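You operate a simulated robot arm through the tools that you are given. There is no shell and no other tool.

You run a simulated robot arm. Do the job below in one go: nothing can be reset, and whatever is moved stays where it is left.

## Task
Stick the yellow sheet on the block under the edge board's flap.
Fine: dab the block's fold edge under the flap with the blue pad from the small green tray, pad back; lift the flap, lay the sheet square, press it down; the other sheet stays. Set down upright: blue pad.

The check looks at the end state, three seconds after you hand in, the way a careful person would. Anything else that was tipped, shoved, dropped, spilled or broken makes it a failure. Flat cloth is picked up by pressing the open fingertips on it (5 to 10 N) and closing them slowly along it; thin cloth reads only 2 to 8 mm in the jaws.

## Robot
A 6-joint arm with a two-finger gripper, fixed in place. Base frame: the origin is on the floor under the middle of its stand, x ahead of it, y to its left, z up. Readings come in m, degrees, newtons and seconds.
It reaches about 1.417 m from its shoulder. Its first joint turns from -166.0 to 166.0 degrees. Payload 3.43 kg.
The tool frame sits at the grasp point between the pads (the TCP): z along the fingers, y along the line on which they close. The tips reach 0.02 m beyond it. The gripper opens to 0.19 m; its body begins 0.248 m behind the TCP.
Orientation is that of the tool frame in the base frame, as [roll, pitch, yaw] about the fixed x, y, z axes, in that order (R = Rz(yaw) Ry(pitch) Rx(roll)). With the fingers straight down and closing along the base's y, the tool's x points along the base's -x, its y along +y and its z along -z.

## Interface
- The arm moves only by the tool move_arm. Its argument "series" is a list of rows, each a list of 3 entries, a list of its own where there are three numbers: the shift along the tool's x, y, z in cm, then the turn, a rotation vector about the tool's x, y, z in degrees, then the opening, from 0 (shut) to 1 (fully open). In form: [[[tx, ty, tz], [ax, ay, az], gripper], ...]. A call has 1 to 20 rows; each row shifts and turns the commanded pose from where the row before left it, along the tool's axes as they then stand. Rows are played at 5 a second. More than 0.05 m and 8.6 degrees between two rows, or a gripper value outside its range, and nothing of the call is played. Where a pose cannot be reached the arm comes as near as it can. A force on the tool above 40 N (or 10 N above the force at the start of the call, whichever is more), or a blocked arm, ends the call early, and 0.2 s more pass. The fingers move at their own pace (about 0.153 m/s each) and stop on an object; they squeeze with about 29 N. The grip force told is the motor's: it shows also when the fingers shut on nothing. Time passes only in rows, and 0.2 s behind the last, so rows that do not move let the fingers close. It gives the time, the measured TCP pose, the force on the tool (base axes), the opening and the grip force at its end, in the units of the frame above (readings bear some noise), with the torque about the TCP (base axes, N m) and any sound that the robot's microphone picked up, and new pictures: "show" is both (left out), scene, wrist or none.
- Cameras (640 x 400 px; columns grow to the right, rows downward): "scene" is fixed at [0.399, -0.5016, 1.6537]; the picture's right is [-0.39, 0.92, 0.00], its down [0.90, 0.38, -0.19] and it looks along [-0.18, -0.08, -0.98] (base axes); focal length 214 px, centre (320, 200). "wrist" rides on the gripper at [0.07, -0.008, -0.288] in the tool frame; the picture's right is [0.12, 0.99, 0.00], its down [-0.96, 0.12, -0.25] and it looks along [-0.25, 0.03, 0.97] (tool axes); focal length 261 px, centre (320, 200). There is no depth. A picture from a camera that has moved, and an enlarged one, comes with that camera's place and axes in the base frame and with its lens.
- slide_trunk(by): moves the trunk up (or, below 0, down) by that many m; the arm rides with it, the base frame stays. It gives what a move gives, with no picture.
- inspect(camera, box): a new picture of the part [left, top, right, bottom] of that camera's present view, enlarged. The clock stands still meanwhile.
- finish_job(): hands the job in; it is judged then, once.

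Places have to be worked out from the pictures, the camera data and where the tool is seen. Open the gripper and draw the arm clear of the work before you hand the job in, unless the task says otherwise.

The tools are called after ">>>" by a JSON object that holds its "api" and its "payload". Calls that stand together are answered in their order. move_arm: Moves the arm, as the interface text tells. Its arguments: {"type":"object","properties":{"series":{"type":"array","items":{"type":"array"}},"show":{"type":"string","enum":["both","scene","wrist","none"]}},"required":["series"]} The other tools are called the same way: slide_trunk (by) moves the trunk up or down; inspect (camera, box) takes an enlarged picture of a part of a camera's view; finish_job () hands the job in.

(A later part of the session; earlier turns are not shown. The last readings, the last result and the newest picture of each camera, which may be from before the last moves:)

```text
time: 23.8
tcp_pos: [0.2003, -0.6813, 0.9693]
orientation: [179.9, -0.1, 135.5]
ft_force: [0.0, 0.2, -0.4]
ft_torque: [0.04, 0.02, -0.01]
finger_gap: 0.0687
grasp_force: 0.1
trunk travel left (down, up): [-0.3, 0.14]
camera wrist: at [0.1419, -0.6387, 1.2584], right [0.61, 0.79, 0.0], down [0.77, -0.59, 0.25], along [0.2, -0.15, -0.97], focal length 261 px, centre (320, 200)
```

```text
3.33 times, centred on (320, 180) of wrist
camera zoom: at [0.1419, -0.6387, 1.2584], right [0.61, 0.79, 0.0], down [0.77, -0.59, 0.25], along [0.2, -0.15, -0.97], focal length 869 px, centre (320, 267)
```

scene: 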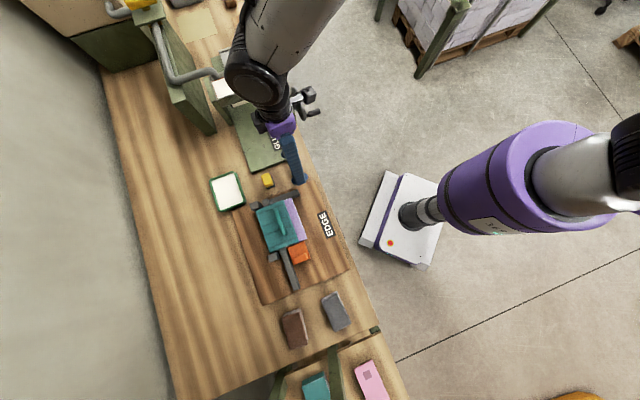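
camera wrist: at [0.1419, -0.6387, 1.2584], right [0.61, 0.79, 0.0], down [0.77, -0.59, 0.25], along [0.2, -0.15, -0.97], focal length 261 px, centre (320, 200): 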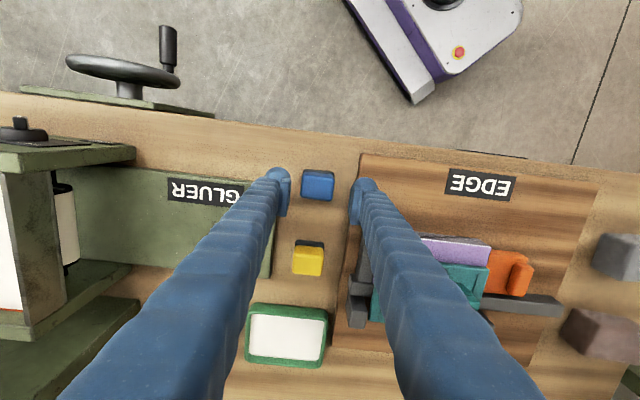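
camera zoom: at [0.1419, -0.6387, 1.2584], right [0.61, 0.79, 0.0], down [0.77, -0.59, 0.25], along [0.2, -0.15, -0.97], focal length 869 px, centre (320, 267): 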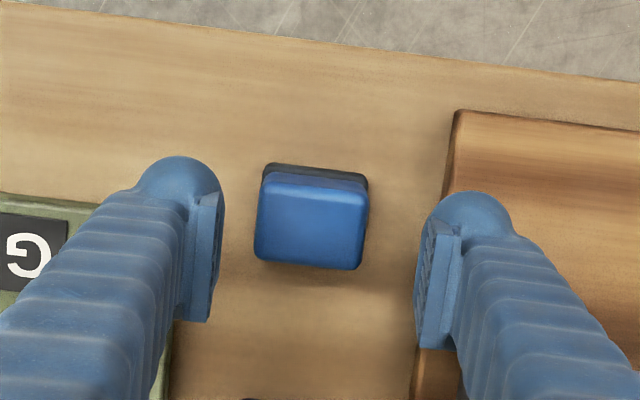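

The pad top centers ~3 mm toward -u and ~2.5 mm toward -v from the TCP. I correct, descend to TCP z≈0.928 and close.

>>> {"api": "move_arm", "payload": {"series": [[[0.25, -0.3, 2], [0, 0, 0], 0.36], [[0, 0, 2.1], [0, 0, 0], 0.36], [[0, 0, 0], [0, 0, 0], 0.36]], "show": "wrist"}}

>>> {"api": "inspect", "payload": {"camera": "wrist", "box": [240, 120, 400, 240]}}

```text
time: 24.6
tcp_pos: [0.1955, -0.6812, 0.9308]
orientation: [180.0, 0.0, 135.4]
ft_force: [0.0, -0.4, -0.6]
ft_torque: [0.03, 0.0, -0.01]
finger_gap: 0.0681
grasp_force: 0.0
trunk travel left (down, up): [-0.3, 0.14]
camera wrist: at [0.1387, -0.6393, 1.2191], right [0.61, 0.79, 0.0], down [0.77, -0.59, 0.25], along [0.2, -0.15, -0.97], focal length 261 px, centre (320, 200)
```

wrist: 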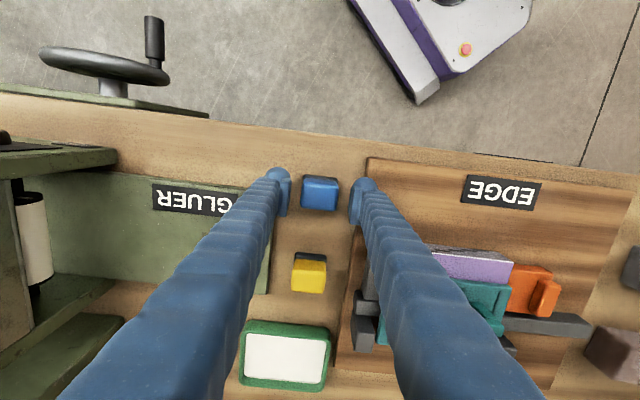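

```text
3.33 times, centred on (320, 180) of wrist
camera zoom: at [0.1387, -0.6393, 1.2191], right [0.61, 0.79, 0.0], down [0.77, -0.59, 0.25], along [0.2, -0.15, -0.97], focal length 869 px, centre (320, 267)
```

zoom: 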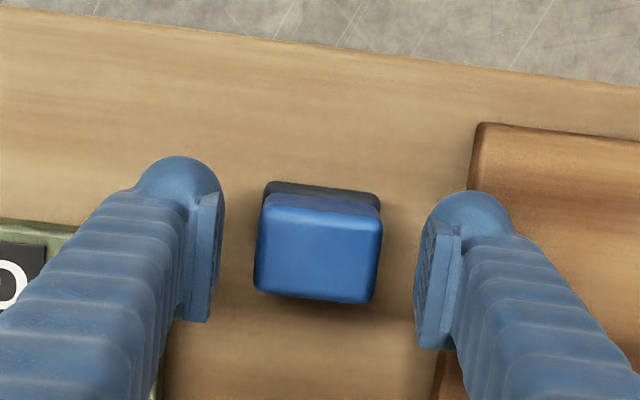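

Centered well. I lower 4 mm more and close on the blue handle.

>>> {"api": "move_arm", "payload": {"series": [[[0, 0, 0.4], [0, 0, 0], 0.36], [[0, 0, 0], [0, 0, 0], 0.2], [[0, 0, 0], [0, 0, 0], 0.1], [[0, 0, 0], [0, 0, 0], 0.1], [[0, 0, 0], [0, 0, 0], 0.1]], "show": "wrist"}}

```text
time: 25.8
tcp_pos: [0.1938, -0.6817, 0.9273]
orientation: [179.8, 0.0, 135.5]
ft_force: [0.0, 0.5, 0.5]
ft_torque: [0.0, 0.04, 0.0]
finger_gap: 0.0415
grasp_force: 29.2
trunk travel left (down, up): [-0.3, 0.14]
camera wrist: at [0.1385, -0.6395, 1.2153], right [0.61, 0.79, 0.0], down [0.77, -0.59, 0.25], along [0.2, -0.15, -0.97], focal length 261 px, centre (320, 200)
```

wrist: 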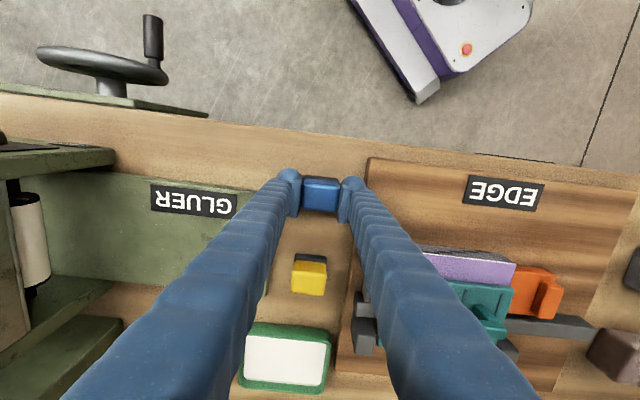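

Gripped (gap 41.5 mm). I lift, and carry it over the yellow pad at a safe height to above the paste tray (u≈-0.368, v≈0.882).

>>> {"api": "move_arm", "payload": {"series": [[[0, 0, -1], [0, 0, 0], 0.1], [[0, 0, -4], [0, 0, 0], 0.1], [[0, 0, -4.5], [0, 0, 0], 0.1], [[-4.4, -0.3, 0], [0, 0, 0], 0.1], [[-4.4, -0.4, 0], [0, 0, 0], 0.1], [[-4.4, -0.4, 0], [0, 0, 0], 0.1], [[-4.4, -0.4, 0], [0, 0, 0], 0.1], [[-4.4, -0.4, 0], [0, 0, 0], 0.1], [[-4.4, -0.1, 0], [0, 0, 0], 0.1], [[0, 0, 0], [0, 0, 0], 0.1]]}}

>>> {"api": "inspect", "payload": {"camera": "wrist", "box": [240, 120, 400, 240]}}

```text
time: 28.0
tcp_pos: [0.3695, -0.8834, 1.0202]
orientation: [179.9, -0.1, 135.3]
ft_force: [-0.1, -0.5, -1.4]
ft_torque: [0.09, -0.03, -0.01]
finger_gap: 0.0416
grasp_force: 29.1
trunk travel left (down, up): [-0.3, 0.14]
camera wrist: at [0.3128, -0.8414, 1.3092], right [0.61, 0.79, 0.0], down [0.77, -0.59, 0.25], along [0.2, -0.15, -0.97], focal length 261 px, centre (320, 200)
```

scene: 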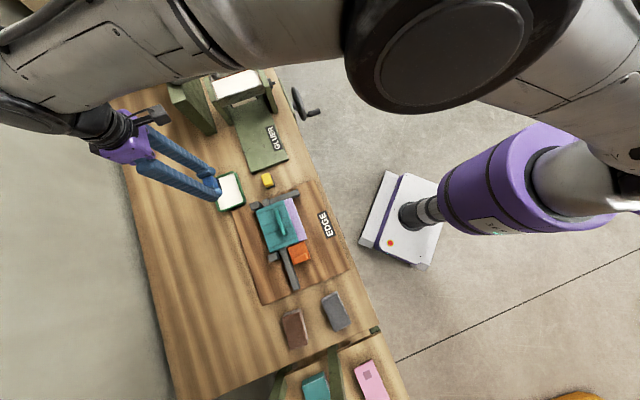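
wrist: 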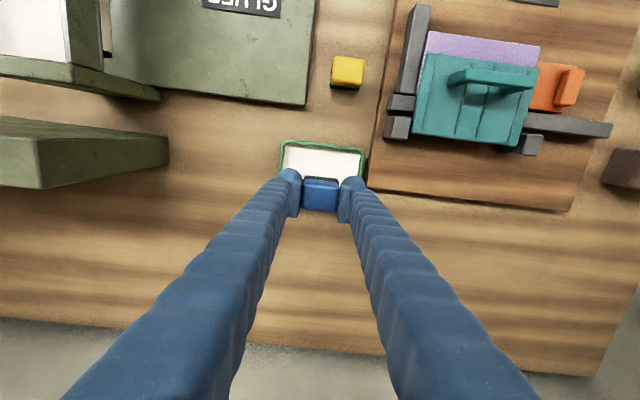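

```text
3.33 times, centred on (320, 180) of wrist
camera zoom: at [0.3128, -0.8414, 1.3092], right [0.61, 0.79, 0.0], down [0.77, -0.59, 0.25], along [0.2, -0.15, -0.97], focal length 869 px, centre (320, 267)
```

zoom: 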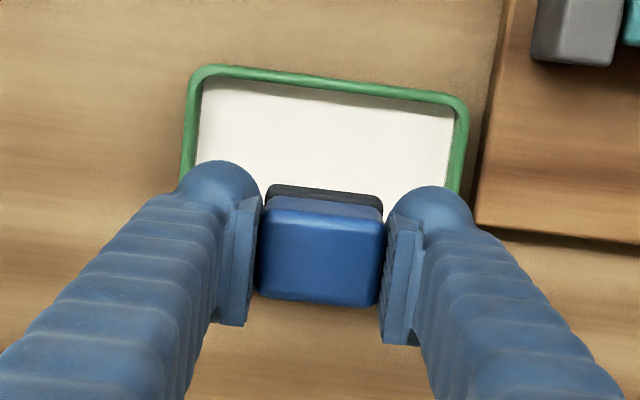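

The tray is centered under the pad (about 5 mm toward the robot in v). I lower toward the paste, then finish in small steps watching the force.

>>> {"api": "move_arm", "payload": {"series": [[[0.5, 0, 3], [0, 0, 0], 0.1], [[0, 0, 3], [0, 0, 0], 0.1], [[0, 0, 1.6], [0, 0, 0], 0.1], [[0, 0, 0], [0, 0, 0], 0.1]], "show": "wrist"}}

>>> {"api": "inspect", "payload": {"camera": "wrist", "box": [240, 120, 400, 240]}}

```text
time: 29.0
tcp_pos: [0.3655, -0.8796, 0.9465]
orientation: [179.9, -0.1, 135.4]
ft_force: [-0.4, 0.1, -1.1]
ft_torque: [-0.02, -0.01, 0.0]
finger_gap: 0.0413
grasp_force: 29.0
trunk travel left (down, up): [-0.3, 0.14]
camera wrist: at [0.3086, -0.8373, 1.2349], right [0.61, 0.79, 0.0], down [0.77, -0.59, 0.25], along [0.2, -0.15, -0.97], focal length 261 px, centre (320, 200)
```

wrist: 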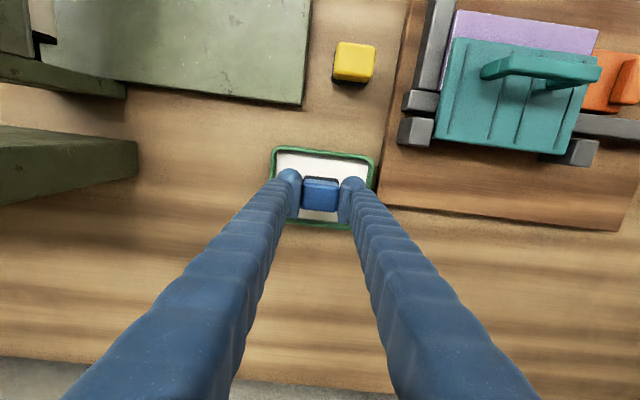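

```text
3.33 times, centred on (320, 180) of wrist
camera zoom: at [0.3086, -0.8373, 1.2349], right [0.61, 0.79, 0.0], down [0.77, -0.59, 0.25], along [0.2, -0.15, -0.97], focal length 869 px, centre (320, 267)
```

zoom: 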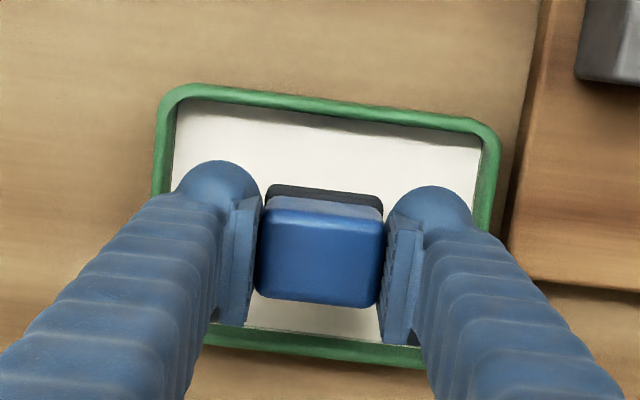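

Pad is well inside the tray rim. Now I step down gently toward the paste.

>>> {"api": "move_arm", "payload": {"series": [[[0, 0, 0.25], [0, 0, 0], 0.1], [[0, 0, 0.25], [0, 0, 0], 0.1], [[0, 0, 0.25], [0, 0, 0], 0.1]], "show": "none"}}

```text
time: 29.8
tcp_pos: [0.3653, -0.8802, 0.9375]
orientation: [179.9, -0.1, 135.3]
ft_force: [0.1, 0.9, -0.6]
ft_torque: [0.01, -0.01, 0.01]
finger_gap: 0.0415
grasp_force: 29.7
trunk travel left (down, up): [-0.3, 0.14]
```

>>> {"api": "move_arm", "payload": {"series": [[[0, 0, 0.15], [0, 0, 0], 0.1], [[0, 0, 0.15], [0, 0, 0], 0.1]], "show": "none"}}

```text
time: 30.4
tcp_pos: [0.3662, -0.8786, 0.934]
orientation: [179.9, -0.2, 135.4]
ft_force: [0.0, 0.3, -0.6]
ft_torque: [0.01, 0.01, -0.02]
finger_gap: 0.0416
grasp_force: 28.9
trunk travel left (down, up): [-0.3, 0.14]
```

No contact yet at TCP z 0.934; continuing in millimetre steps.

>>> {"api": "move_arm", "payload": {"series": [[[0, 0, 0.1], [0, 0, 0], 0.1], [[0, 0, 0.1], [0, 0, 0], 0.1]], "show": "none"}}

```text
time: 31.0
tcp_pos: [0.3652, -0.8783, 0.9323]
orientation: [179.9, 0.1, 135.4]
ft_force: [0.6, -0.1, 1.9]
ft_torque: [0.01, -0.02, 0.01]
finger_gap: 0.0413
grasp_force: 28.9
trunk travel left (down, up): [-0.3, 0.14]
```

Contact starting (Fz +1.9 N). One more millimetre with a short hold to load the felt, and a look.

>>> {"api": "move_arm", "payload": {"series": [[[0, 0, 0.1], [0, 0, 0], 0.1], [[0, 0, 0], [0, 0, 0], 0.1], [[0, 0, 0], [0, 0, 0], 0.1]], "show": "wrist"}}

```text
time: 31.8
tcp_pos: [0.3655, -0.8789, 0.932]
orientation: [179.9, 0.0, 135.4]
ft_force: [0.1, 1.7, 11.2]
ft_torque: [0.05, 0.1, -0.01]
finger_gap: 0.0412
grasp_force: 29.2
trunk travel left (down, up): [-0.3, 0.14]
camera wrist: at [0.3085, -0.837, 1.221], right [0.61, 0.79, 0.0], down [0.77, -0.59, 0.25], along [0.2, -0.15, -0.97], focal length 261 px, centre (320, 200)
```

wrist: 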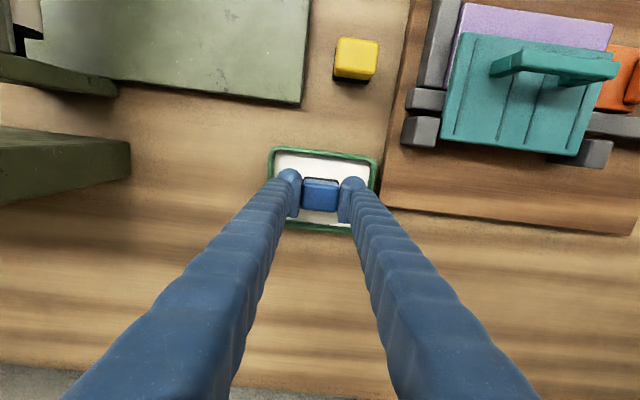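

11 N on the paste — enough. I lift straight up and check the pad.

>>> {"api": "move_arm", "payload": {"series": [[[0, 0, -0.5], [0, 0, 0], 0.1], [[0, 0, -2], [0, 0, 0], 0.1], [[0, 0, -4], [0, 0, 0], 0.1], [[0, 0, -4], [0, 0, 0], 0.1]], "show": "both"}}

>>> {"api": "inspect", "payload": {"camera": "wrist", "box": [240, 120, 400, 240]}}

>>> {"api": "inspect", "payload": {"camera": "scene", "box": [180, 150, 260, 220]}}

```text
time: 32.8
tcp_pos: [0.3641, -0.8776, 1.0352]
orientation: [179.9, 0.0, 135.4]
ft_force: [-0.8, -0.5, -0.4]
ft_torque: [-0.01, 0.01, 0.02]
finger_gap: 0.0413
grasp_force: 28.9
trunk travel left (down, up): [-0.3, 0.14]
camera wrist: at [0.3076, -0.8353, 1.325], right [0.61, 0.79, 0.0], down [0.77, -0.59, 0.25], along [0.2, -0.15, -0.97], focal length 261 px, centre (320, 200)
```

scene: 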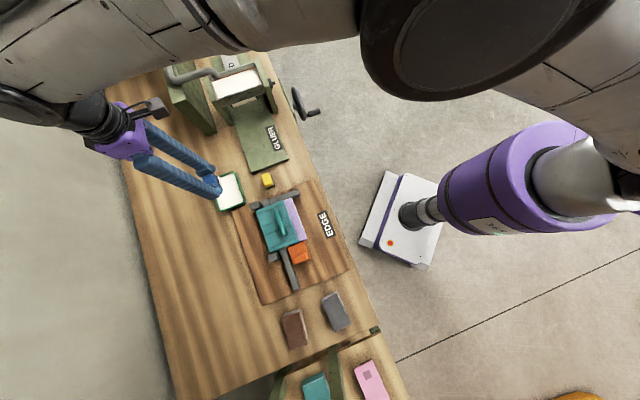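
wrist: 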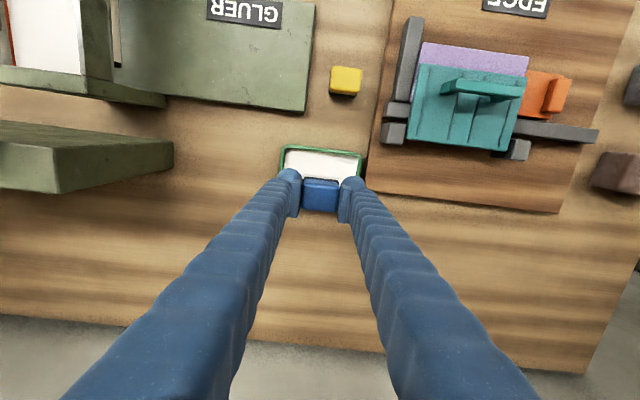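

```text
3.33 times, centred on (320, 180) of wrist
camera zoom: at [0.3076, -0.8353, 1.325], right [0.61, 0.79, 0.0], down [0.77, -0.59, 0.25], along [0.2, -0.15, -0.97], focal length 869 px, centre (320, 267)
```

zoom: 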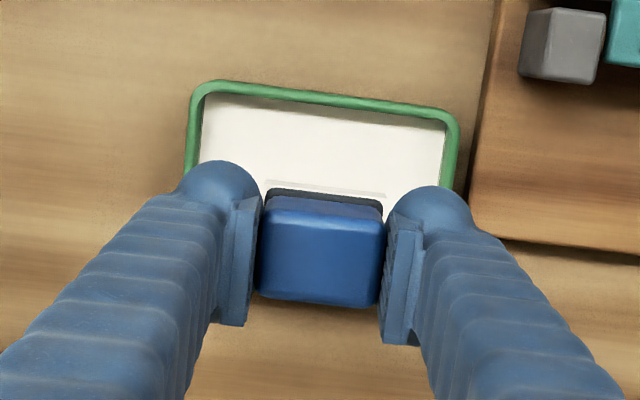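

```text
5.71 times, centred on (220, 185) of scene
camera zoom: at [0.399, -0.5016, 1.6537], right [-0.39, 0.92, 0.0], down [0.9, 0.38, -0.19], along [-0.18, -0.08, -0.98], focal length 1226 px, centre (891, 286)
```

zoom: 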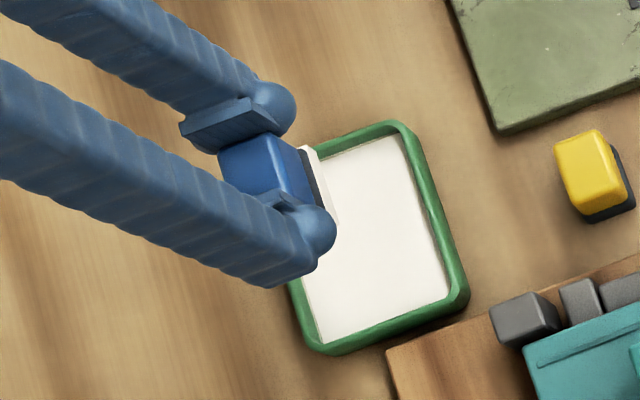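

The felt now carries white paste. I go back along v (clear of the yellow pad and flap), then along u to hover over the exposed strip of the block.

>>> {"api": "move_arm", "payload": {"series": [[[4.5, 0, -1], [0, 0, 0], 0.1], [[4.5, 0, -1], [0, 0, 0], 0.1], [[4.5, 0, 0], [0, 0, 0], 0.1], [[4.5, 0, 0], [0, 0, 0], 0.1], [[3.5, 0, 0], [0, 0, 0], 0.1], [[0, 4.7, 0], [0, 0, 0], 0.1], [[0, 4.7, 0], [0, 0, 0], 0.1], [[0, 4.7, 0], [0, 0, 0], 0.1], [[0, 4.7, 0], [0, 0, 0], 0.1], [[0, 0, 0], [0, 0, 0], 0.1]], "show": "wrist"}}

>>> {"api": "inspect", "payload": {"camera": "wrist", "box": [220, 110, 420, 260]}}

>>> {"api": "inspect", "payload": {"camera": "scene", "box": [230, 170, 330, 280]}}

```text
time: 35.0
tcp_pos: [0.3447, -0.5943, 1.0585]
orientation: [179.9, -0.1, 135.3]
ft_force: [0.1, 0.3, 0.1]
ft_torque: [-0.07, -0.01, -0.04]
finger_gap: 0.0415
grasp_force: 28.7
trunk travel left (down, up): [-0.3, 0.14]
camera wrist: at [0.2869, -0.5517, 1.3476], right [0.61, 0.79, 0.0], down [0.77, -0.59, 0.25], along [0.2, -0.15, -0.97], focal length 261 px, centre (320, 200)
```

wrist: 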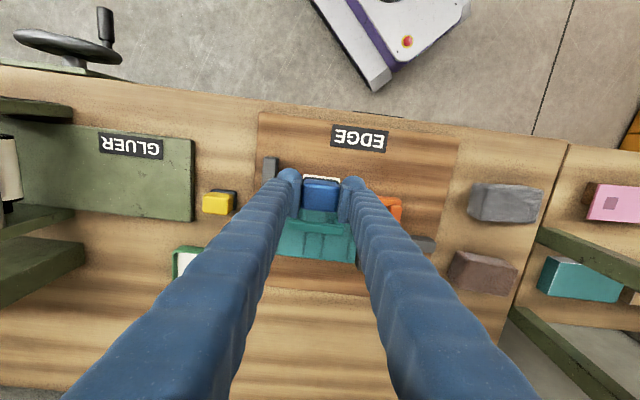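

```text
2.67 times, centred on (320, 185) of wrist
camera zoom: at [0.2869, -0.5517, 1.3476], right [0.61, 0.79, 0.0], down [0.77, -0.59, 0.25], along [0.2, -0.15, -0.97], focal length 695 px, centre (320, 240)
```

zoom: 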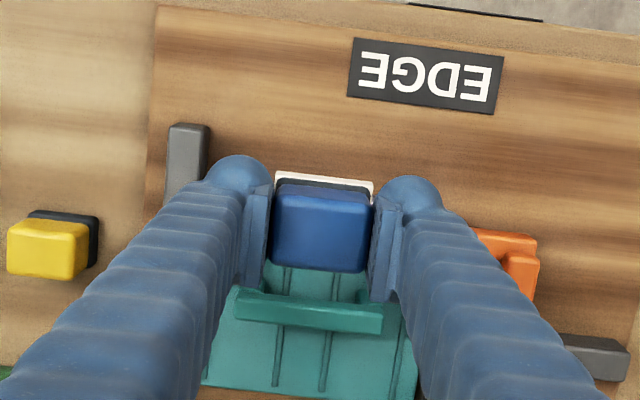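

```text
3.64 times, centred on (280, 225) of scene
camera zoom: at [0.399, -0.5016, 1.6537], right [-0.39, 0.92, 0.0], down [0.9, 0.38, -0.19], along [-0.18, -0.08, -0.98], focal length 780 px, centre (466, 109)
```

zoom: 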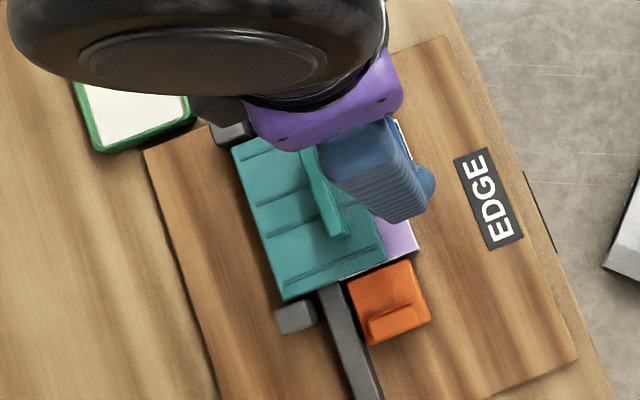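

I'm over the strip middle (u≈-0.18); flap front edge is at v≈0.695 and the block's fold edge at v≈0.671. I shift to v≈0.673 so the felt stays clear of the flap, and lower near the strip.

>>> {"api": "move_arm", "payload": {"series": [[[-1.0, 0.3, 3], [0, 0, 0], 0.1], [[0, 0, 3], [0, 0, 0], 0.1], [[0, 0, 0.8], [0, 0, 0], 0.1], [[0, 0, 0], [0, 0, 0], 0.1]], "show": "wrist"}}

>>> {"api": "inspect", "payload": {"camera": "wrist", "box": [240, 120, 400, 240]}}

>>> {"api": "inspect", "payload": {"camera": "scene", "box": [240, 180, 320, 260]}}

```text
time: 36.0
tcp_pos: [0.3534, -0.6003, 0.9901]
orientation: [179.8, -0.1, 135.3]
ft_force: [-0.7, -0.6, -0.3]
ft_torque: [0.01, 0.0, -0.04]
finger_gap: 0.0416
grasp_force: 28.3
trunk travel left (down, up): [-0.3, 0.14]
camera wrist: at [0.2974, -0.5575, 1.2791], right [0.61, 0.79, 0.0], down [0.77, -0.59, 0.25], along [0.2, -0.15, -0.97], focal length 261 px, centre (320, 200)
```

wrist: 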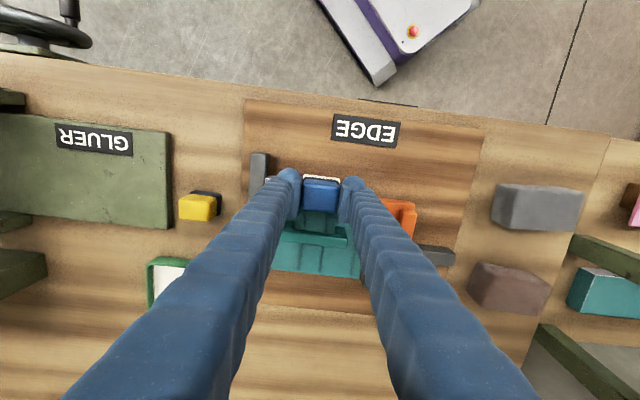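

```text
3.33 times, centred on (320, 180) of wrist
camera zoom: at [0.2974, -0.5575, 1.2791], right [0.61, 0.79, 0.0], down [0.77, -0.59, 0.25], along [0.2, -0.15, -0.97], focal length 869 px, centre (320, 267)
```

zoom: 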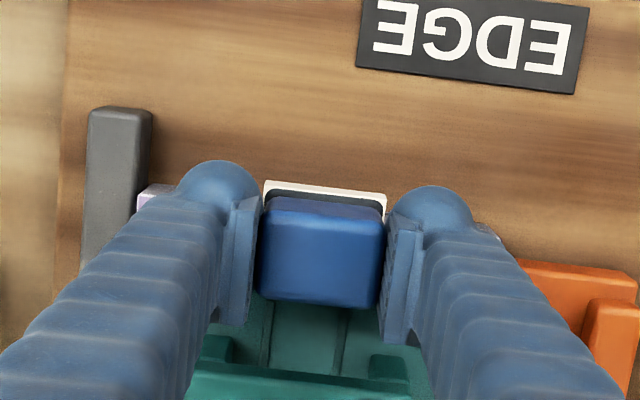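

```text
5.00 times, centred on (280, 220) of scene
camera zoom: at [0.399, -0.5016, 1.6537], right [-0.39, 0.92, 0.0], down [0.9, 0.38, -0.19], along [-0.18, -0.08, -0.98], focal length 1072 px, centre (520, 100)
```

zoom: 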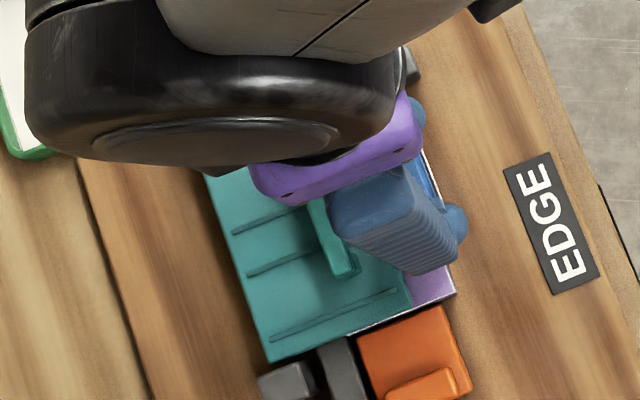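

Felt is ~47 × 38 mm. I pull 1.5 mm toward the robot for flap clearance and approach contact with small steps.

>>> {"api": "move_arm", "payload": {"series": [[[0.15, 0, 0.3], [0, 0, 0], 0.1], [[0, 0, 0.3], [0, 0, 0], 0.1], [[0, 0, 0.2], [0, 0, 0], 0.1]], "show": "none"}}

```text
time: 36.8
tcp_pos: [0.3523, -0.599, 0.9818]
orientation: [179.9, 0.0, 135.4]
ft_force: [0.3, 0.3, -1.0]
ft_torque: [0.01, -0.01, 0.02]
finger_gap: 0.0412
grasp_force: 29.0
trunk travel left (down, up): [-0.3, 0.14]
```

No contact yet at TCP z 0.982; continuing 1–1.5 mm at a time.

>>> {"api": "move_arm", "payload": {"series": [[[0, 0, 0.15], [0, 0, 0], 0.1], [[0, 0, 0.1], [0, 0, 0], 0.1]], "show": "none"}}

```text
time: 37.4
tcp_pos: [0.3527, -0.5982, 0.9789]
orientation: [179.8, 0.0, 135.4]
ft_force: [0.1, 0.0, -0.3]
ft_torque: [0.0, -0.03, 0.01]
finger_gap: 0.0416
grasp_force: 29.3
trunk travel left (down, up): [-0.3, 0.14]
```

Still free; two more millimetre steps.

>>> {"api": "move_arm", "payload": {"series": [[[0, 0, 0.1], [0, 0, 0], 0.1], [[0, 0, 0.1], [0, 0, 0], 0.1]], "show": "none"}}

```text
time: 38.0
tcp_pos: [0.352, -0.5993, 0.9777]
orientation: [179.9, -0.1, 135.3]
ft_force: [0.6, 0.6, -0.1]
ft_torque: [0.01, 0.0, 0.03]
finger_gap: 0.0414
grasp_force: 28.9
trunk travel left (down, up): [-0.3, 0.14]
```

No force yet at 0.9777; continue.

>>> {"api": "move_arm", "payload": {"series": [[[0, 0, 0.1], [0, 0, 0], 0.1], [[0, 0, 0.1], [0, 0, 0], 0.1]], "show": "none"}}

```text
time: 38.6
tcp_pos: [0.352, -0.5988, 0.9753]
orientation: [179.9, 0.0, 135.4]
ft_force: [-2.0, -0.3, 10.8]
ft_torque: [-0.12, 0.1, 0.0]
finger_gap: 0.0417
grasp_force: 29.2
trunk travel left (down, up): [-0.3, 0.14]
```

Contact at TCP z≈0.9755 with ~11 N (block top z≈0.933). Now I dab toward +u: lift 4 mm, shift, press, twice.

>>> {"api": "move_arm", "payload": {"series": [[[0, 0, 0], [0, 0, 0], 0.1], [[0, 0, -0.4], [0, 0, 0], 0.1], [[0, 2.6, 0], [0, 0, 0], 0.1], [[0, 0, 0.4], [0, 0, 0], 0.1], [[0, 0, 0], [0, 0, 0], 0.1]], "show": "none"}}

```text
time: 39.8
tcp_pos: [0.3713, -0.5793, 0.9757]
orientation: [179.8, 0.1, 135.3]
ft_force: [1.4, 0.3, 24.2]
ft_torque: [-0.13, -0.14, 0.03]
finger_gap: 0.0416
grasp_force: 29.2
trunk travel left (down, up): [-0.3, 0.14]
```

24 N is a bit much; I lift and dab the next spot with 1 mm less depth.

>>> {"api": "move_arm", "payload": {"series": [[[0, 0, -0.5], [0, 0, 0], 0.1], [[0, 2.7, 0], [0, 0, 0], 0.1], [[0, 0, 0.4], [0, 0, 0], 0.1], [[0, 0, 0], [0, 0, 0], 0.1]], "show": "wrist"}}

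>>> {"api": "inspect", "payload": {"camera": "wrist", "box": [200, 120, 400, 240]}}

```text
time: 40.8
tcp_pos: [0.3887, -0.5615, 0.9754]
orientation: [179.9, 0.0, 135.4]
ft_force: [-0.4, -0.1, 0.0]
ft_torque: [0.05, 0.02, 0.02]
finger_gap: 0.0417
grasp_force: 28.7
trunk travel left (down, up): [-0.3, 0.14]
camera wrist: at [0.3325, -0.5189, 1.2652], right [0.61, 0.79, 0.0], down [0.77, -0.59, 0.25], along [0.2, -0.15, -0.97], focal length 261 px, centre (320, 200)
```

wrist: 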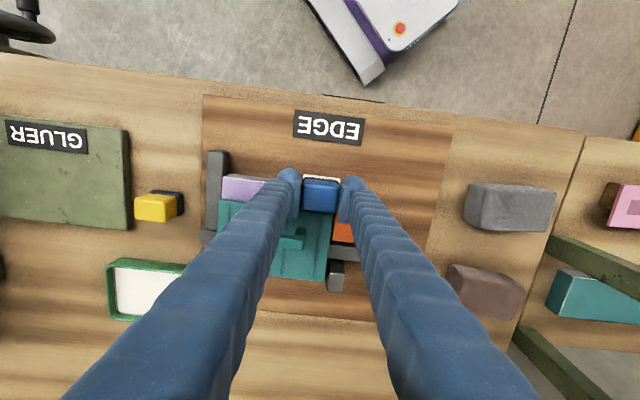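

```text
3.20 times, centred on (300, 180) of wrist
camera zoom: at [0.3325, -0.5189, 1.2652], right [0.61, 0.79, 0.0], down [0.77, -0.59, 0.25], along [0.2, -0.15, -0.97], focal length 834 px, centre (384, 264)
```

zoom: 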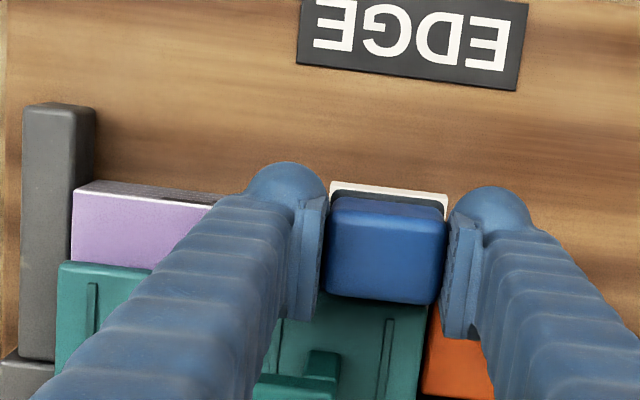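

No contact at that depth; lower another 1 mm and hold.

>>> {"api": "move_arm", "payload": {"series": [[[0, 0, 0.08], [0, 0, 0], 0.1], [[0, 0, 0], [0, 0, 0], 0.1]], "show": "none"}}

```text
time: 41.4
tcp_pos: [0.388, -0.5603, 0.9761]
orientation: [179.9, -0.1, 135.4]
ft_force: [0.2, 0.0, 2.4]
ft_torque: [-0.06, 0.01, -0.04]
finger_gap: 0.0416
grasp_force: 28.8
trunk travel left (down, up): [-0.3, 0.14]
```

Touching at 2.4 N; 0.5 mm more for a firm dab.

>>> {"api": "move_arm", "payload": {"series": [[[0, 0, 0.06], [0, 0, 0], 0.1], [[0, 0, 0], [0, 0, 0], 0.1]], "show": "none"}}

```text
time: 42.0
tcp_pos: [0.3891, -0.5609, 0.9765]
orientation: [179.9, -0.1, 135.3]
ft_force: [-5.0, 0.4, 9.1]
ft_torque: [-0.05, 0.11, 0.0]
finger_gap: 0.0413
grasp_force: 28.3
trunk travel left (down, up): [-0.3, 0.14]
```

Good dab at 9 N. Now lift and go to the -u side of the strip (u≈-0.203), creeping to contact.

>>> {"api": "move_arm", "payload": {"series": [[[0, 0, -0.6], [0, 0, 0], 0.1], [[0, -3.9, 0], [0, 0, 0], 0.1], [[0, -3.9, 0], [0, 0, 0], 0.1], [[0, 0, 0.5], [0, 0, 0], 0.1], [[0, 0, 0], [0, 0, 0], 0.1]], "show": "wrist"}}

>>> {"api": "inspect", "payload": {"camera": "wrist", "box": [240, 120, 440, 240]}}

```text
time: 43.2
tcp_pos: [0.337, -0.6182, 0.9764]
orientation: [179.9, -0.1, 135.4]
ft_force: [-0.2, 0.4, -0.2]
ft_torque: [-0.02, -0.03, 0.02]
finger_gap: 0.0415
grasp_force: 28.9
trunk travel left (down, up): [-0.3, 0.14]
camera wrist: at [0.2795, -0.5755, 1.2657], right [0.61, 0.79, 0.0], down [0.77, -0.59, 0.25], along [0.2, -0.15, -0.97], focal length 261 px, centre (320, 200)
```

wrist: 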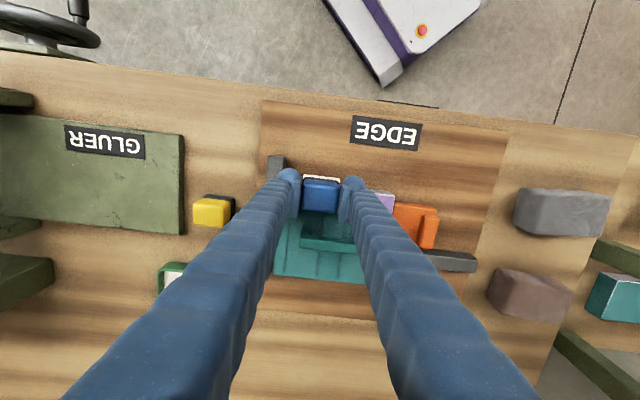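

```text
3.20 times, centred on (340, 180) of wrist
camera zoom: at [0.2795, -0.5755, 1.2657], right [0.61, 0.79, 0.0], down [0.77, -0.59, 0.25], along [0.2, -0.15, -0.97], focal length 834 px, centre (256, 264)
```

zoom: 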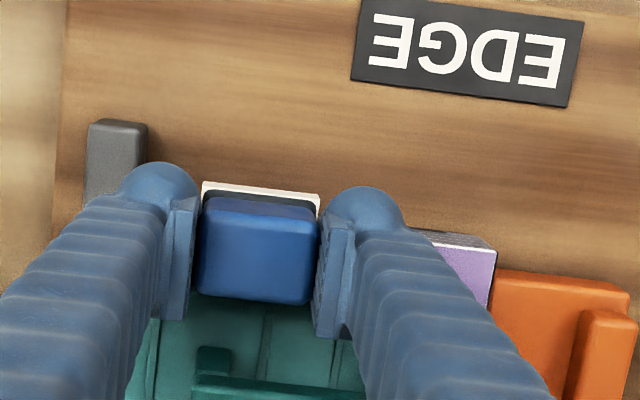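

Not touching yet; creep down.

>>> {"api": "move_arm", "payload": {"series": [[[0, 0, 0.1], [0, 0, 0], 0.1], [[0, 0, 0], [0, 0, 0], 0.1]], "show": "none"}}

```text
time: 43.8
tcp_pos: [0.3365, -0.6183, 0.9769]
orientation: [179.8, 0.0, 135.4]
ft_force: [1.7, -0.5, 7.8]
ft_torque: [-0.01, -0.15, 0.02]
finger_gap: 0.0415
grasp_force: 28.9
trunk travel left (down, up): [-0.3, 0.14]
```

7.8 N — good dab. Next the last spot near the fence (u≈-0.229), nudging 1.5 mm away from the flap.

>>> {"api": "move_arm", "payload": {"series": [[[0, 0, -0.5], [0, 0, 0], 0.1], [[0.15, -2.6, 0], [0, 0, 0], 0.1], [[0, 0, 0.4], [0, 0, 0], 0.1], [[0, 0, 0.06], [0, 0, 0], 0.1], [[0, 0, 0], [0, 0, 0], 0.1]], "show": "none"}}

```text
time: 45.0
tcp_pos: [0.3147, -0.6348, 0.9764]
orientation: [179.9, 0.0, 135.4]
ft_force: [0.3, 0.9, 2.8]
ft_torque: [0.02, -0.04, 0.01]
finger_gap: 0.0413
grasp_force: 28.4
trunk travel left (down, up): [-0.3, 0.14]
```

A light 2.8 N contact; press 0.5 mm more.

>>> {"api": "move_arm", "payload": {"series": [[[0, 0, 0.06], [0, 0, 0], 0.1], [[0, 0, 0], [0, 0, 0], 0.1]], "show": "none"}}

```text
time: 45.6
tcp_pos: [0.315, -0.6334, 0.9751]
orientation: [180.0, 0.0, 135.4]
ft_force: [-0.1, 1.2, 14.0]
ft_torque: [0.0, -0.12, 0.02]
finger_gap: 0.0413
grasp_force: 29.0
trunk travel left (down, up): [-0.3, 0.14]
```

Strip dabbed end to end. I lift and travel toward the pad's home spot, then check the strip.

>>> {"api": "move_arm", "payload": {"series": [[[0, 0, -0.5], [0, 0, 0], 0.1], [[0, 0, -3], [0, 0, 0], 0.1], [[0, 0, -3], [0, 0, 0], 0.1], [[1.7, -4, 0], [0, 0, 0], 0.1], [[1.7, -4, 0], [0, 0, 0], 0.1], [[1.8, -3.8, 0], [0, 0, 0], 0.1], [[0, 0, 0], [0, 0, 0], 0.1]]}}

>>> {"api": "inspect", "payload": {"camera": "scene", "box": [240, 180, 320, 280]}}

>>> {"api": "inspect", "payload": {"camera": "wrist", "box": [260, 130, 560, 310]}}

```text
time: 47.2
tcp_pos: [0.1988, -0.6839, 1.0403]
orientation: [179.8, -0.2, 135.4]
ft_force: [0.2, -0.9, -1.1]
ft_torque: [0.06, 0.04, 0.01]
finger_gap: 0.0417
grasp_force: 28.9
trunk travel left (down, up): [-0.3, 0.14]
camera wrist: at [0.1405, -0.6421, 1.3293], right [0.61, 0.79, 0.0], down [0.77, -0.59, 0.25], along [0.2, -0.15, -0.97], focal length 261 px, centre (320, 200)
```

scene: 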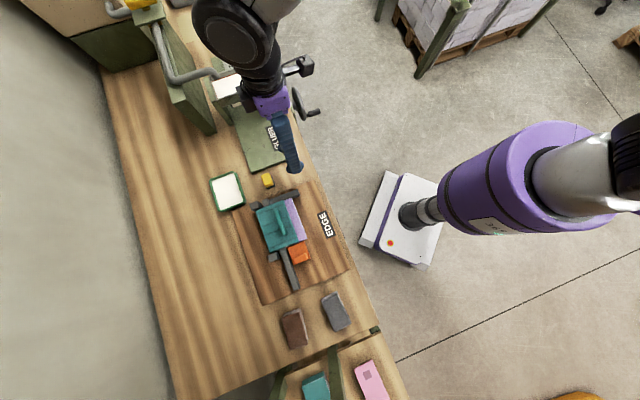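
wrist: 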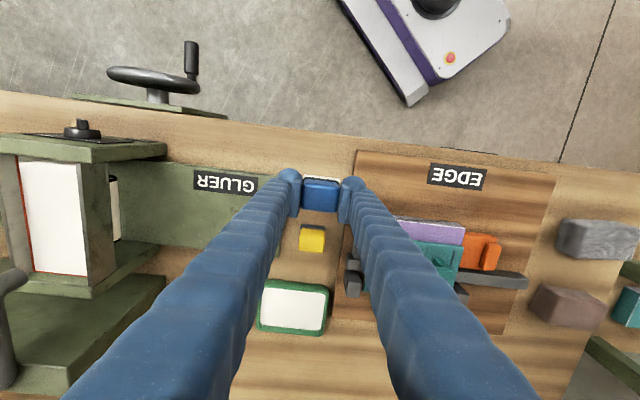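

```text
4.00 times, centred on (280, 230) of scene
camera zoom: at [0.399, -0.5016, 1.6537], right [-0.39, 0.92, 0.0], down [0.9, 0.38, -0.19], along [-0.18, -0.08, -0.98], focal length 858 px, centre (480, 80)
```

zoom: 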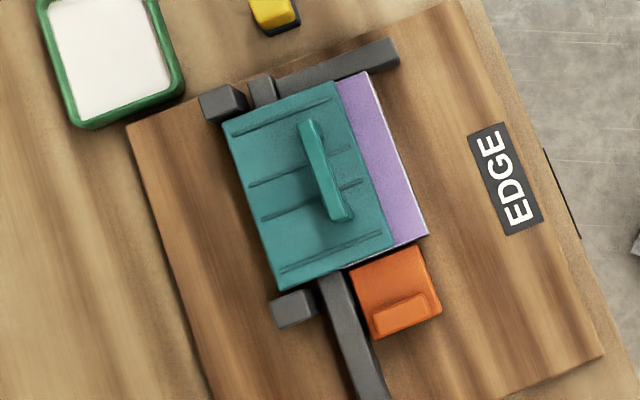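

```text
2.13 times, centred on (410, 220) of wrist
camera zoom: at [0.1405, -0.6421, 1.3293], right [0.61, 0.79, 0.0], down [0.77, -0.59, 0.25], along [0.2, -0.15, -0.97], focal length 556 px, centre (128, 157)
```

zoom: 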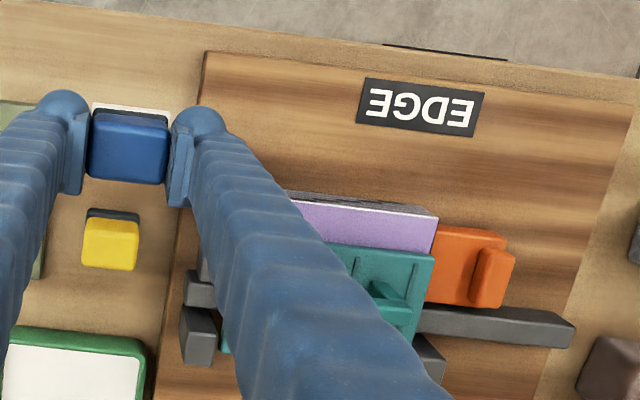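

I don't see an obvious paste mark on the strip; zoom in tightly to check it.

>>> {"api": "inspect", "payload": {"camera": "scene", "box": [276, 192, 312, 248]}}

>>> {"api": "inspect", "payload": {"camera": "wrist", "box": [395, 205, 475, 265]}}

>>> {"api": "inspect", "payload": {"camera": "wrist", "box": [280, 160, 360, 220]}}

```text
7.14 times, centred on (294, 220) of scene
camera zoom: at [0.399, -0.5016, 1.6537], right [-0.39, 0.92, 0.0], down [0.9, 0.38, -0.19], along [-0.18, -0.08, -0.98], focal length 1532 px, centre (506, 57)
```

zoom: 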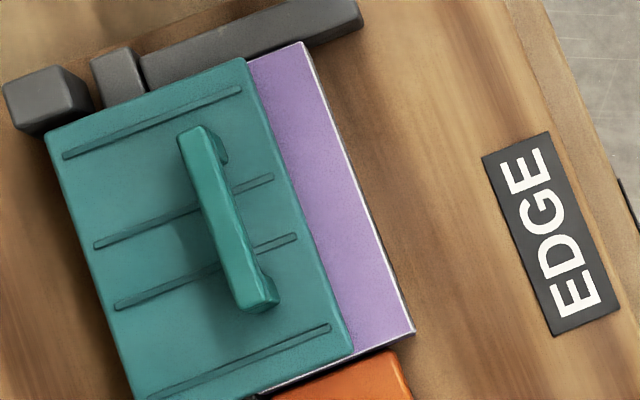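

```text
6.67 times, centred on (435, 235) of wrist
camera zoom: at [0.1405, -0.6421, 1.3293], right [0.61, 0.79, 0.0], down [0.77, -0.59, 0.25], along [0.2, -0.15, -0.97], focal length 1738 px, centre (-447, -33)
```

zoom: 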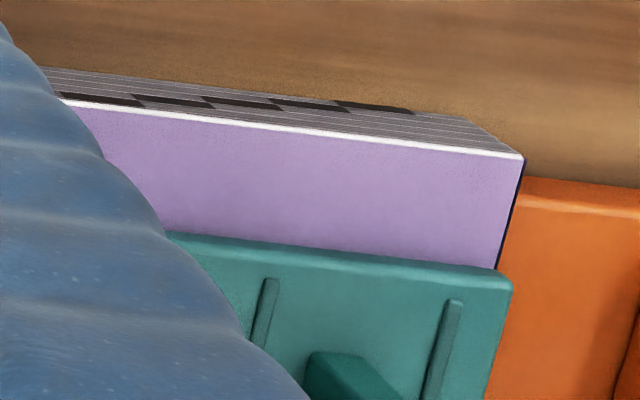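

```text
6.67 times, centred on (320, 190) of wrist
camera zoom: at [0.1405, -0.6421, 1.3293], right [0.61, 0.79, 0.0], down [0.77, -0.59, 0.25], along [0.2, -0.15, -0.97], focal length 1738 px, centre (320, 267)
```

zoom: 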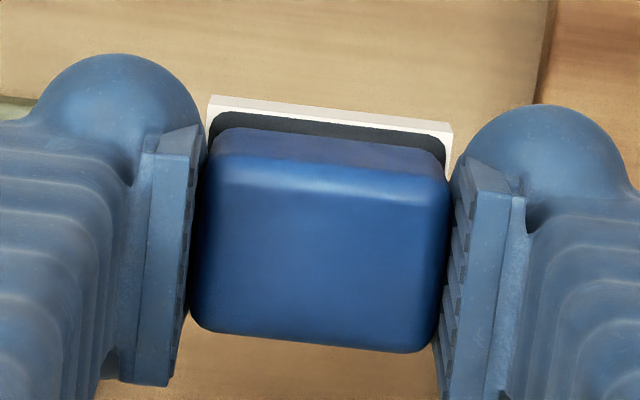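

The strip's look is inconclusive from here. I'll move so the strip is just left of the fingers in the wrist view and check closely before giving up the pad.

>>> {"api": "move_arm", "payload": {"series": [[[-1, 4.5, 0], [0, 0, 0], 0.1], [[-1, 4.5, 0], [0, 0, 0], 0.1], [[-1, 4.5, 0], [0, 0, 0], 0.1], [[-1, 4.5, 0], [0, 0, 0], 0.1], [[-0.5, 4.5, 0], [0, 0, 0], 0.1], [[0, 4.5, 0], [0, 0, 0], 0.1], [[0, 4.5, 0], [0, 0, 0], 0.1], [[0, 0, 0], [0, 0, 0], 0.1]], "show": "wrist"}}

>>> {"api": "inspect", "payload": {"camera": "wrist", "box": [140, 130, 300, 240]}}

>>> {"api": "inspect", "payload": {"camera": "wrist", "box": [160, 160, 270, 210]}}

```text
time: 49.0
tcp_pos: [0.4492, -0.4889, 1.0434]
orientation: [179.9, 0.0, 135.2]
ft_force: [0.1, 0.5, -1.0]
ft_torque: [-0.01, -0.01, -0.03]
finger_gap: 0.0414
grasp_force: 29.2
trunk travel left (down, up): [-0.3, 0.14]
camera wrist: at [0.392, -0.4454, 1.3319], right [0.61, 0.79, 0.0], down [0.77, -0.59, 0.25], along [0.2, -0.15, -0.97], focal length 261 px, centre (320, 200)
```

wrist: 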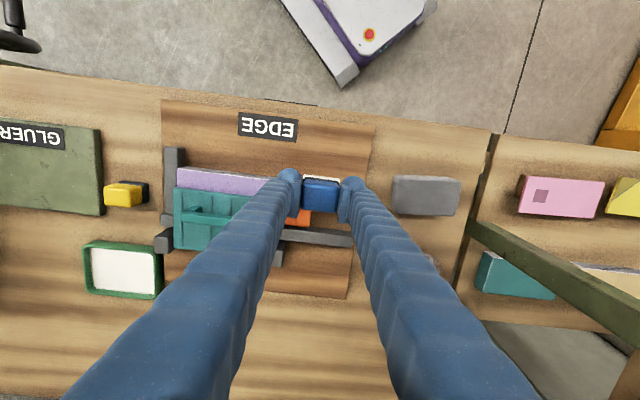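

```text
3.64 times, centred on (220, 185) of wrist
camera zoom: at [0.392, -0.4454, 1.3319], right [0.61, 0.79, 0.0], down [0.77, -0.59, 0.25], along [0.2, -0.15, -0.97], focal length 948 px, centre (684, 254)
```

zoom: 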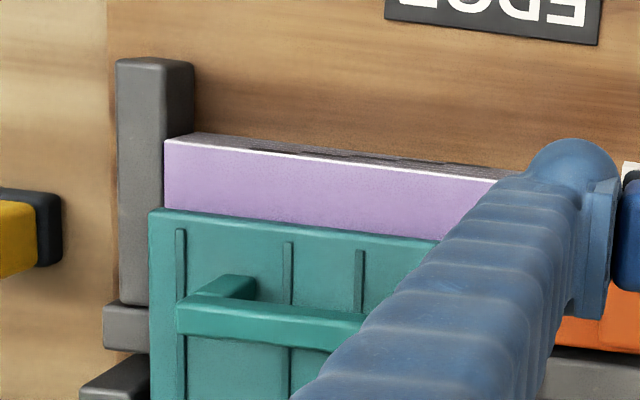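

```text
5.82 times, centred on (215, 185) of wrist
camera zoom: at [0.392, -0.4454, 1.3319], right [0.61, 0.79, 0.0], down [0.77, -0.59, 0.25], along [0.2, -0.15, -0.97], focal length 1516 px, centre (931, 287)
```

zoom: 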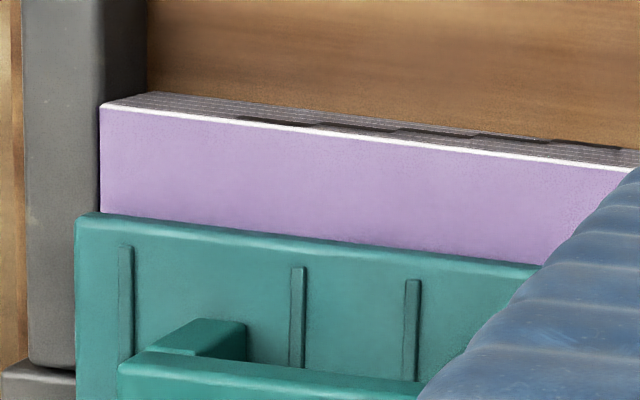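

No paste mark is visible. My pad centre was right on the fold edge (v≈0.672); the strip spans v≈0.670–0.696. I'll repeat the dabs with the pad further onto the strip (v≈0.676), pressing and holding, starting at the +u end.

>>> {"api": "move_arm", "payload": {"series": [[[-1.28, -4.5, 0], [0, 0, 0], 0.1], [[0, -5, 0], [0, 0, 0], 0.1], [[0, 0, 3], [0, 0, 0], 0.1], [[0, 0, 3], [0, 0, 0], 0.1], [[0, 0, 0], [0, 0, 0], 0.1]], "show": "wrist"}}

>>> {"api": "inspect", "payload": {"camera": "wrist", "box": [200, 120, 400, 240]}}

```text
time: 50.2
tcp_pos: [0.3919, -0.5679, 0.9787]
orientation: [179.9, -0.1, 135.4]
ft_force: [0.3, 0.2, -0.3]
ft_torque: [0.09, 0.0, 0.0]
finger_gap: 0.0414
grasp_force: 28.8
trunk travel left (down, up): [-0.3, 0.14]
camera wrist: at [0.3355, -0.5264, 1.2683], right [0.61, 0.79, 0.0], down [0.77, -0.59, 0.25], along [0.2, -0.15, -0.97], focal length 261 px, centre (320, 200)
```

wrist: 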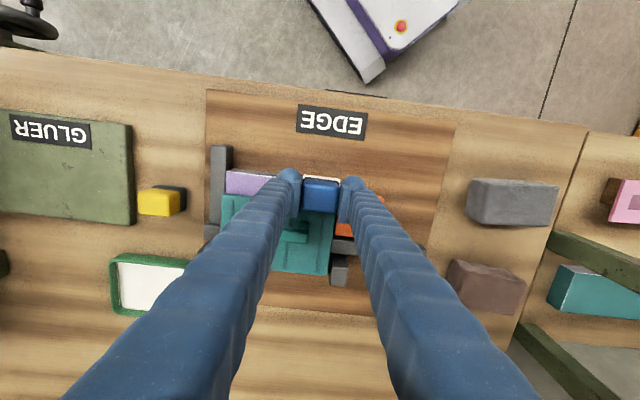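

```text
3.20 times, centred on (300, 180) of wrist
camera zoom: at [0.3355, -0.5264, 1.2683], right [0.61, 0.79, 0.0], down [0.77, -0.59, 0.25], along [0.2, -0.15, -0.97], focal length 834 px, centre (384, 264)
```

zoom: 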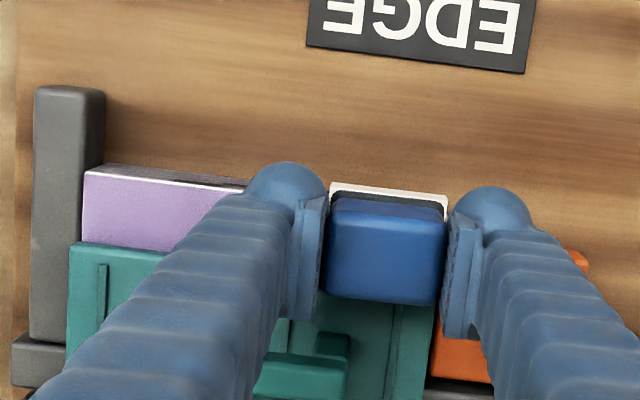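

v reads 0.678; I back off 2 mm and creep down to contact.

>>> {"api": "move_arm", "payload": {"series": [[[0.2, 0, 0], [0, 0, 0], 0.1], [[0, 0, 0.1], [0, 0, 0], 0.1], [[0, 0, 0.1], [0, 0, 0], 0.1], [[0, 0, 0], [0, 0, 0], 0.1]], "show": "none"}}

```text
time: 51.2
tcp_pos: [0.3899, -0.5645, 0.9776]
orientation: [180.0, 0.0, 135.3]
ft_force: [-0.1, -0.5, -0.2]
ft_torque: [-0.03, 0.0, -0.04]
finger_gap: 0.0417
grasp_force: 28.5
trunk travel left (down, up): [-0.3, 0.14]
```

Free still; one more millimetre with a hold.

>>> {"api": "move_arm", "payload": {"series": [[[0, 0, 0.1], [0, 0, 0], 0.1], [[0, 0, 0], [0, 0, 0], 0.1]], "show": "none"}}

```text
time: 51.8
tcp_pos: [0.3911, -0.5652, 0.9768]
orientation: [179.8, -0.1, 135.4]
ft_force: [0.4, -0.6, -0.3]
ft_torque: [0.03, 0.01, 0.01]
finger_gap: 0.0419
grasp_force: 29.1
trunk travel left (down, up): [-0.3, 0.14]
```

Still free at 0.9768; another millimetre.

>>> {"api": "move_arm", "payload": {"series": [[[0, 0, 0.1], [0, 0, 0], 0.1], [[0, 0, 0], [0, 0, 0], 0.1]], "show": "none"}}

```text
time: 52.4
tcp_pos: [0.3906, -0.5636, 0.9763]
orientation: [179.9, -0.2, 135.4]
ft_force: [0.1, -0.4, -0.5]
ft_torque: [-0.02, 0.03, 0.01]
finger_gap: 0.0416
grasp_force: 29.0
trunk travel left (down, up): [-0.3, 0.14]
```

Creeping another millimetre.

>>> {"api": "move_arm", "payload": {"series": [[[0, 0, 0.1], [0, 0, 0], 0.1], [[0, 0, 0], [0, 0, 0], 0.1], [[0, 0, 0], [0, 0, 0], 0.1]], "show": "none"}}

```text
time: 53.2
tcp_pos: [0.3895, -0.5635, 0.9759]
orientation: [179.9, 0.0, 135.4]
ft_force: [0.3, 0.3, 6.9]
ft_torque: [-0.08, -0.02, -0.01]
finger_gap: 0.0417
grasp_force: 28.7
trunk travel left (down, up): [-0.3, 0.14]
```

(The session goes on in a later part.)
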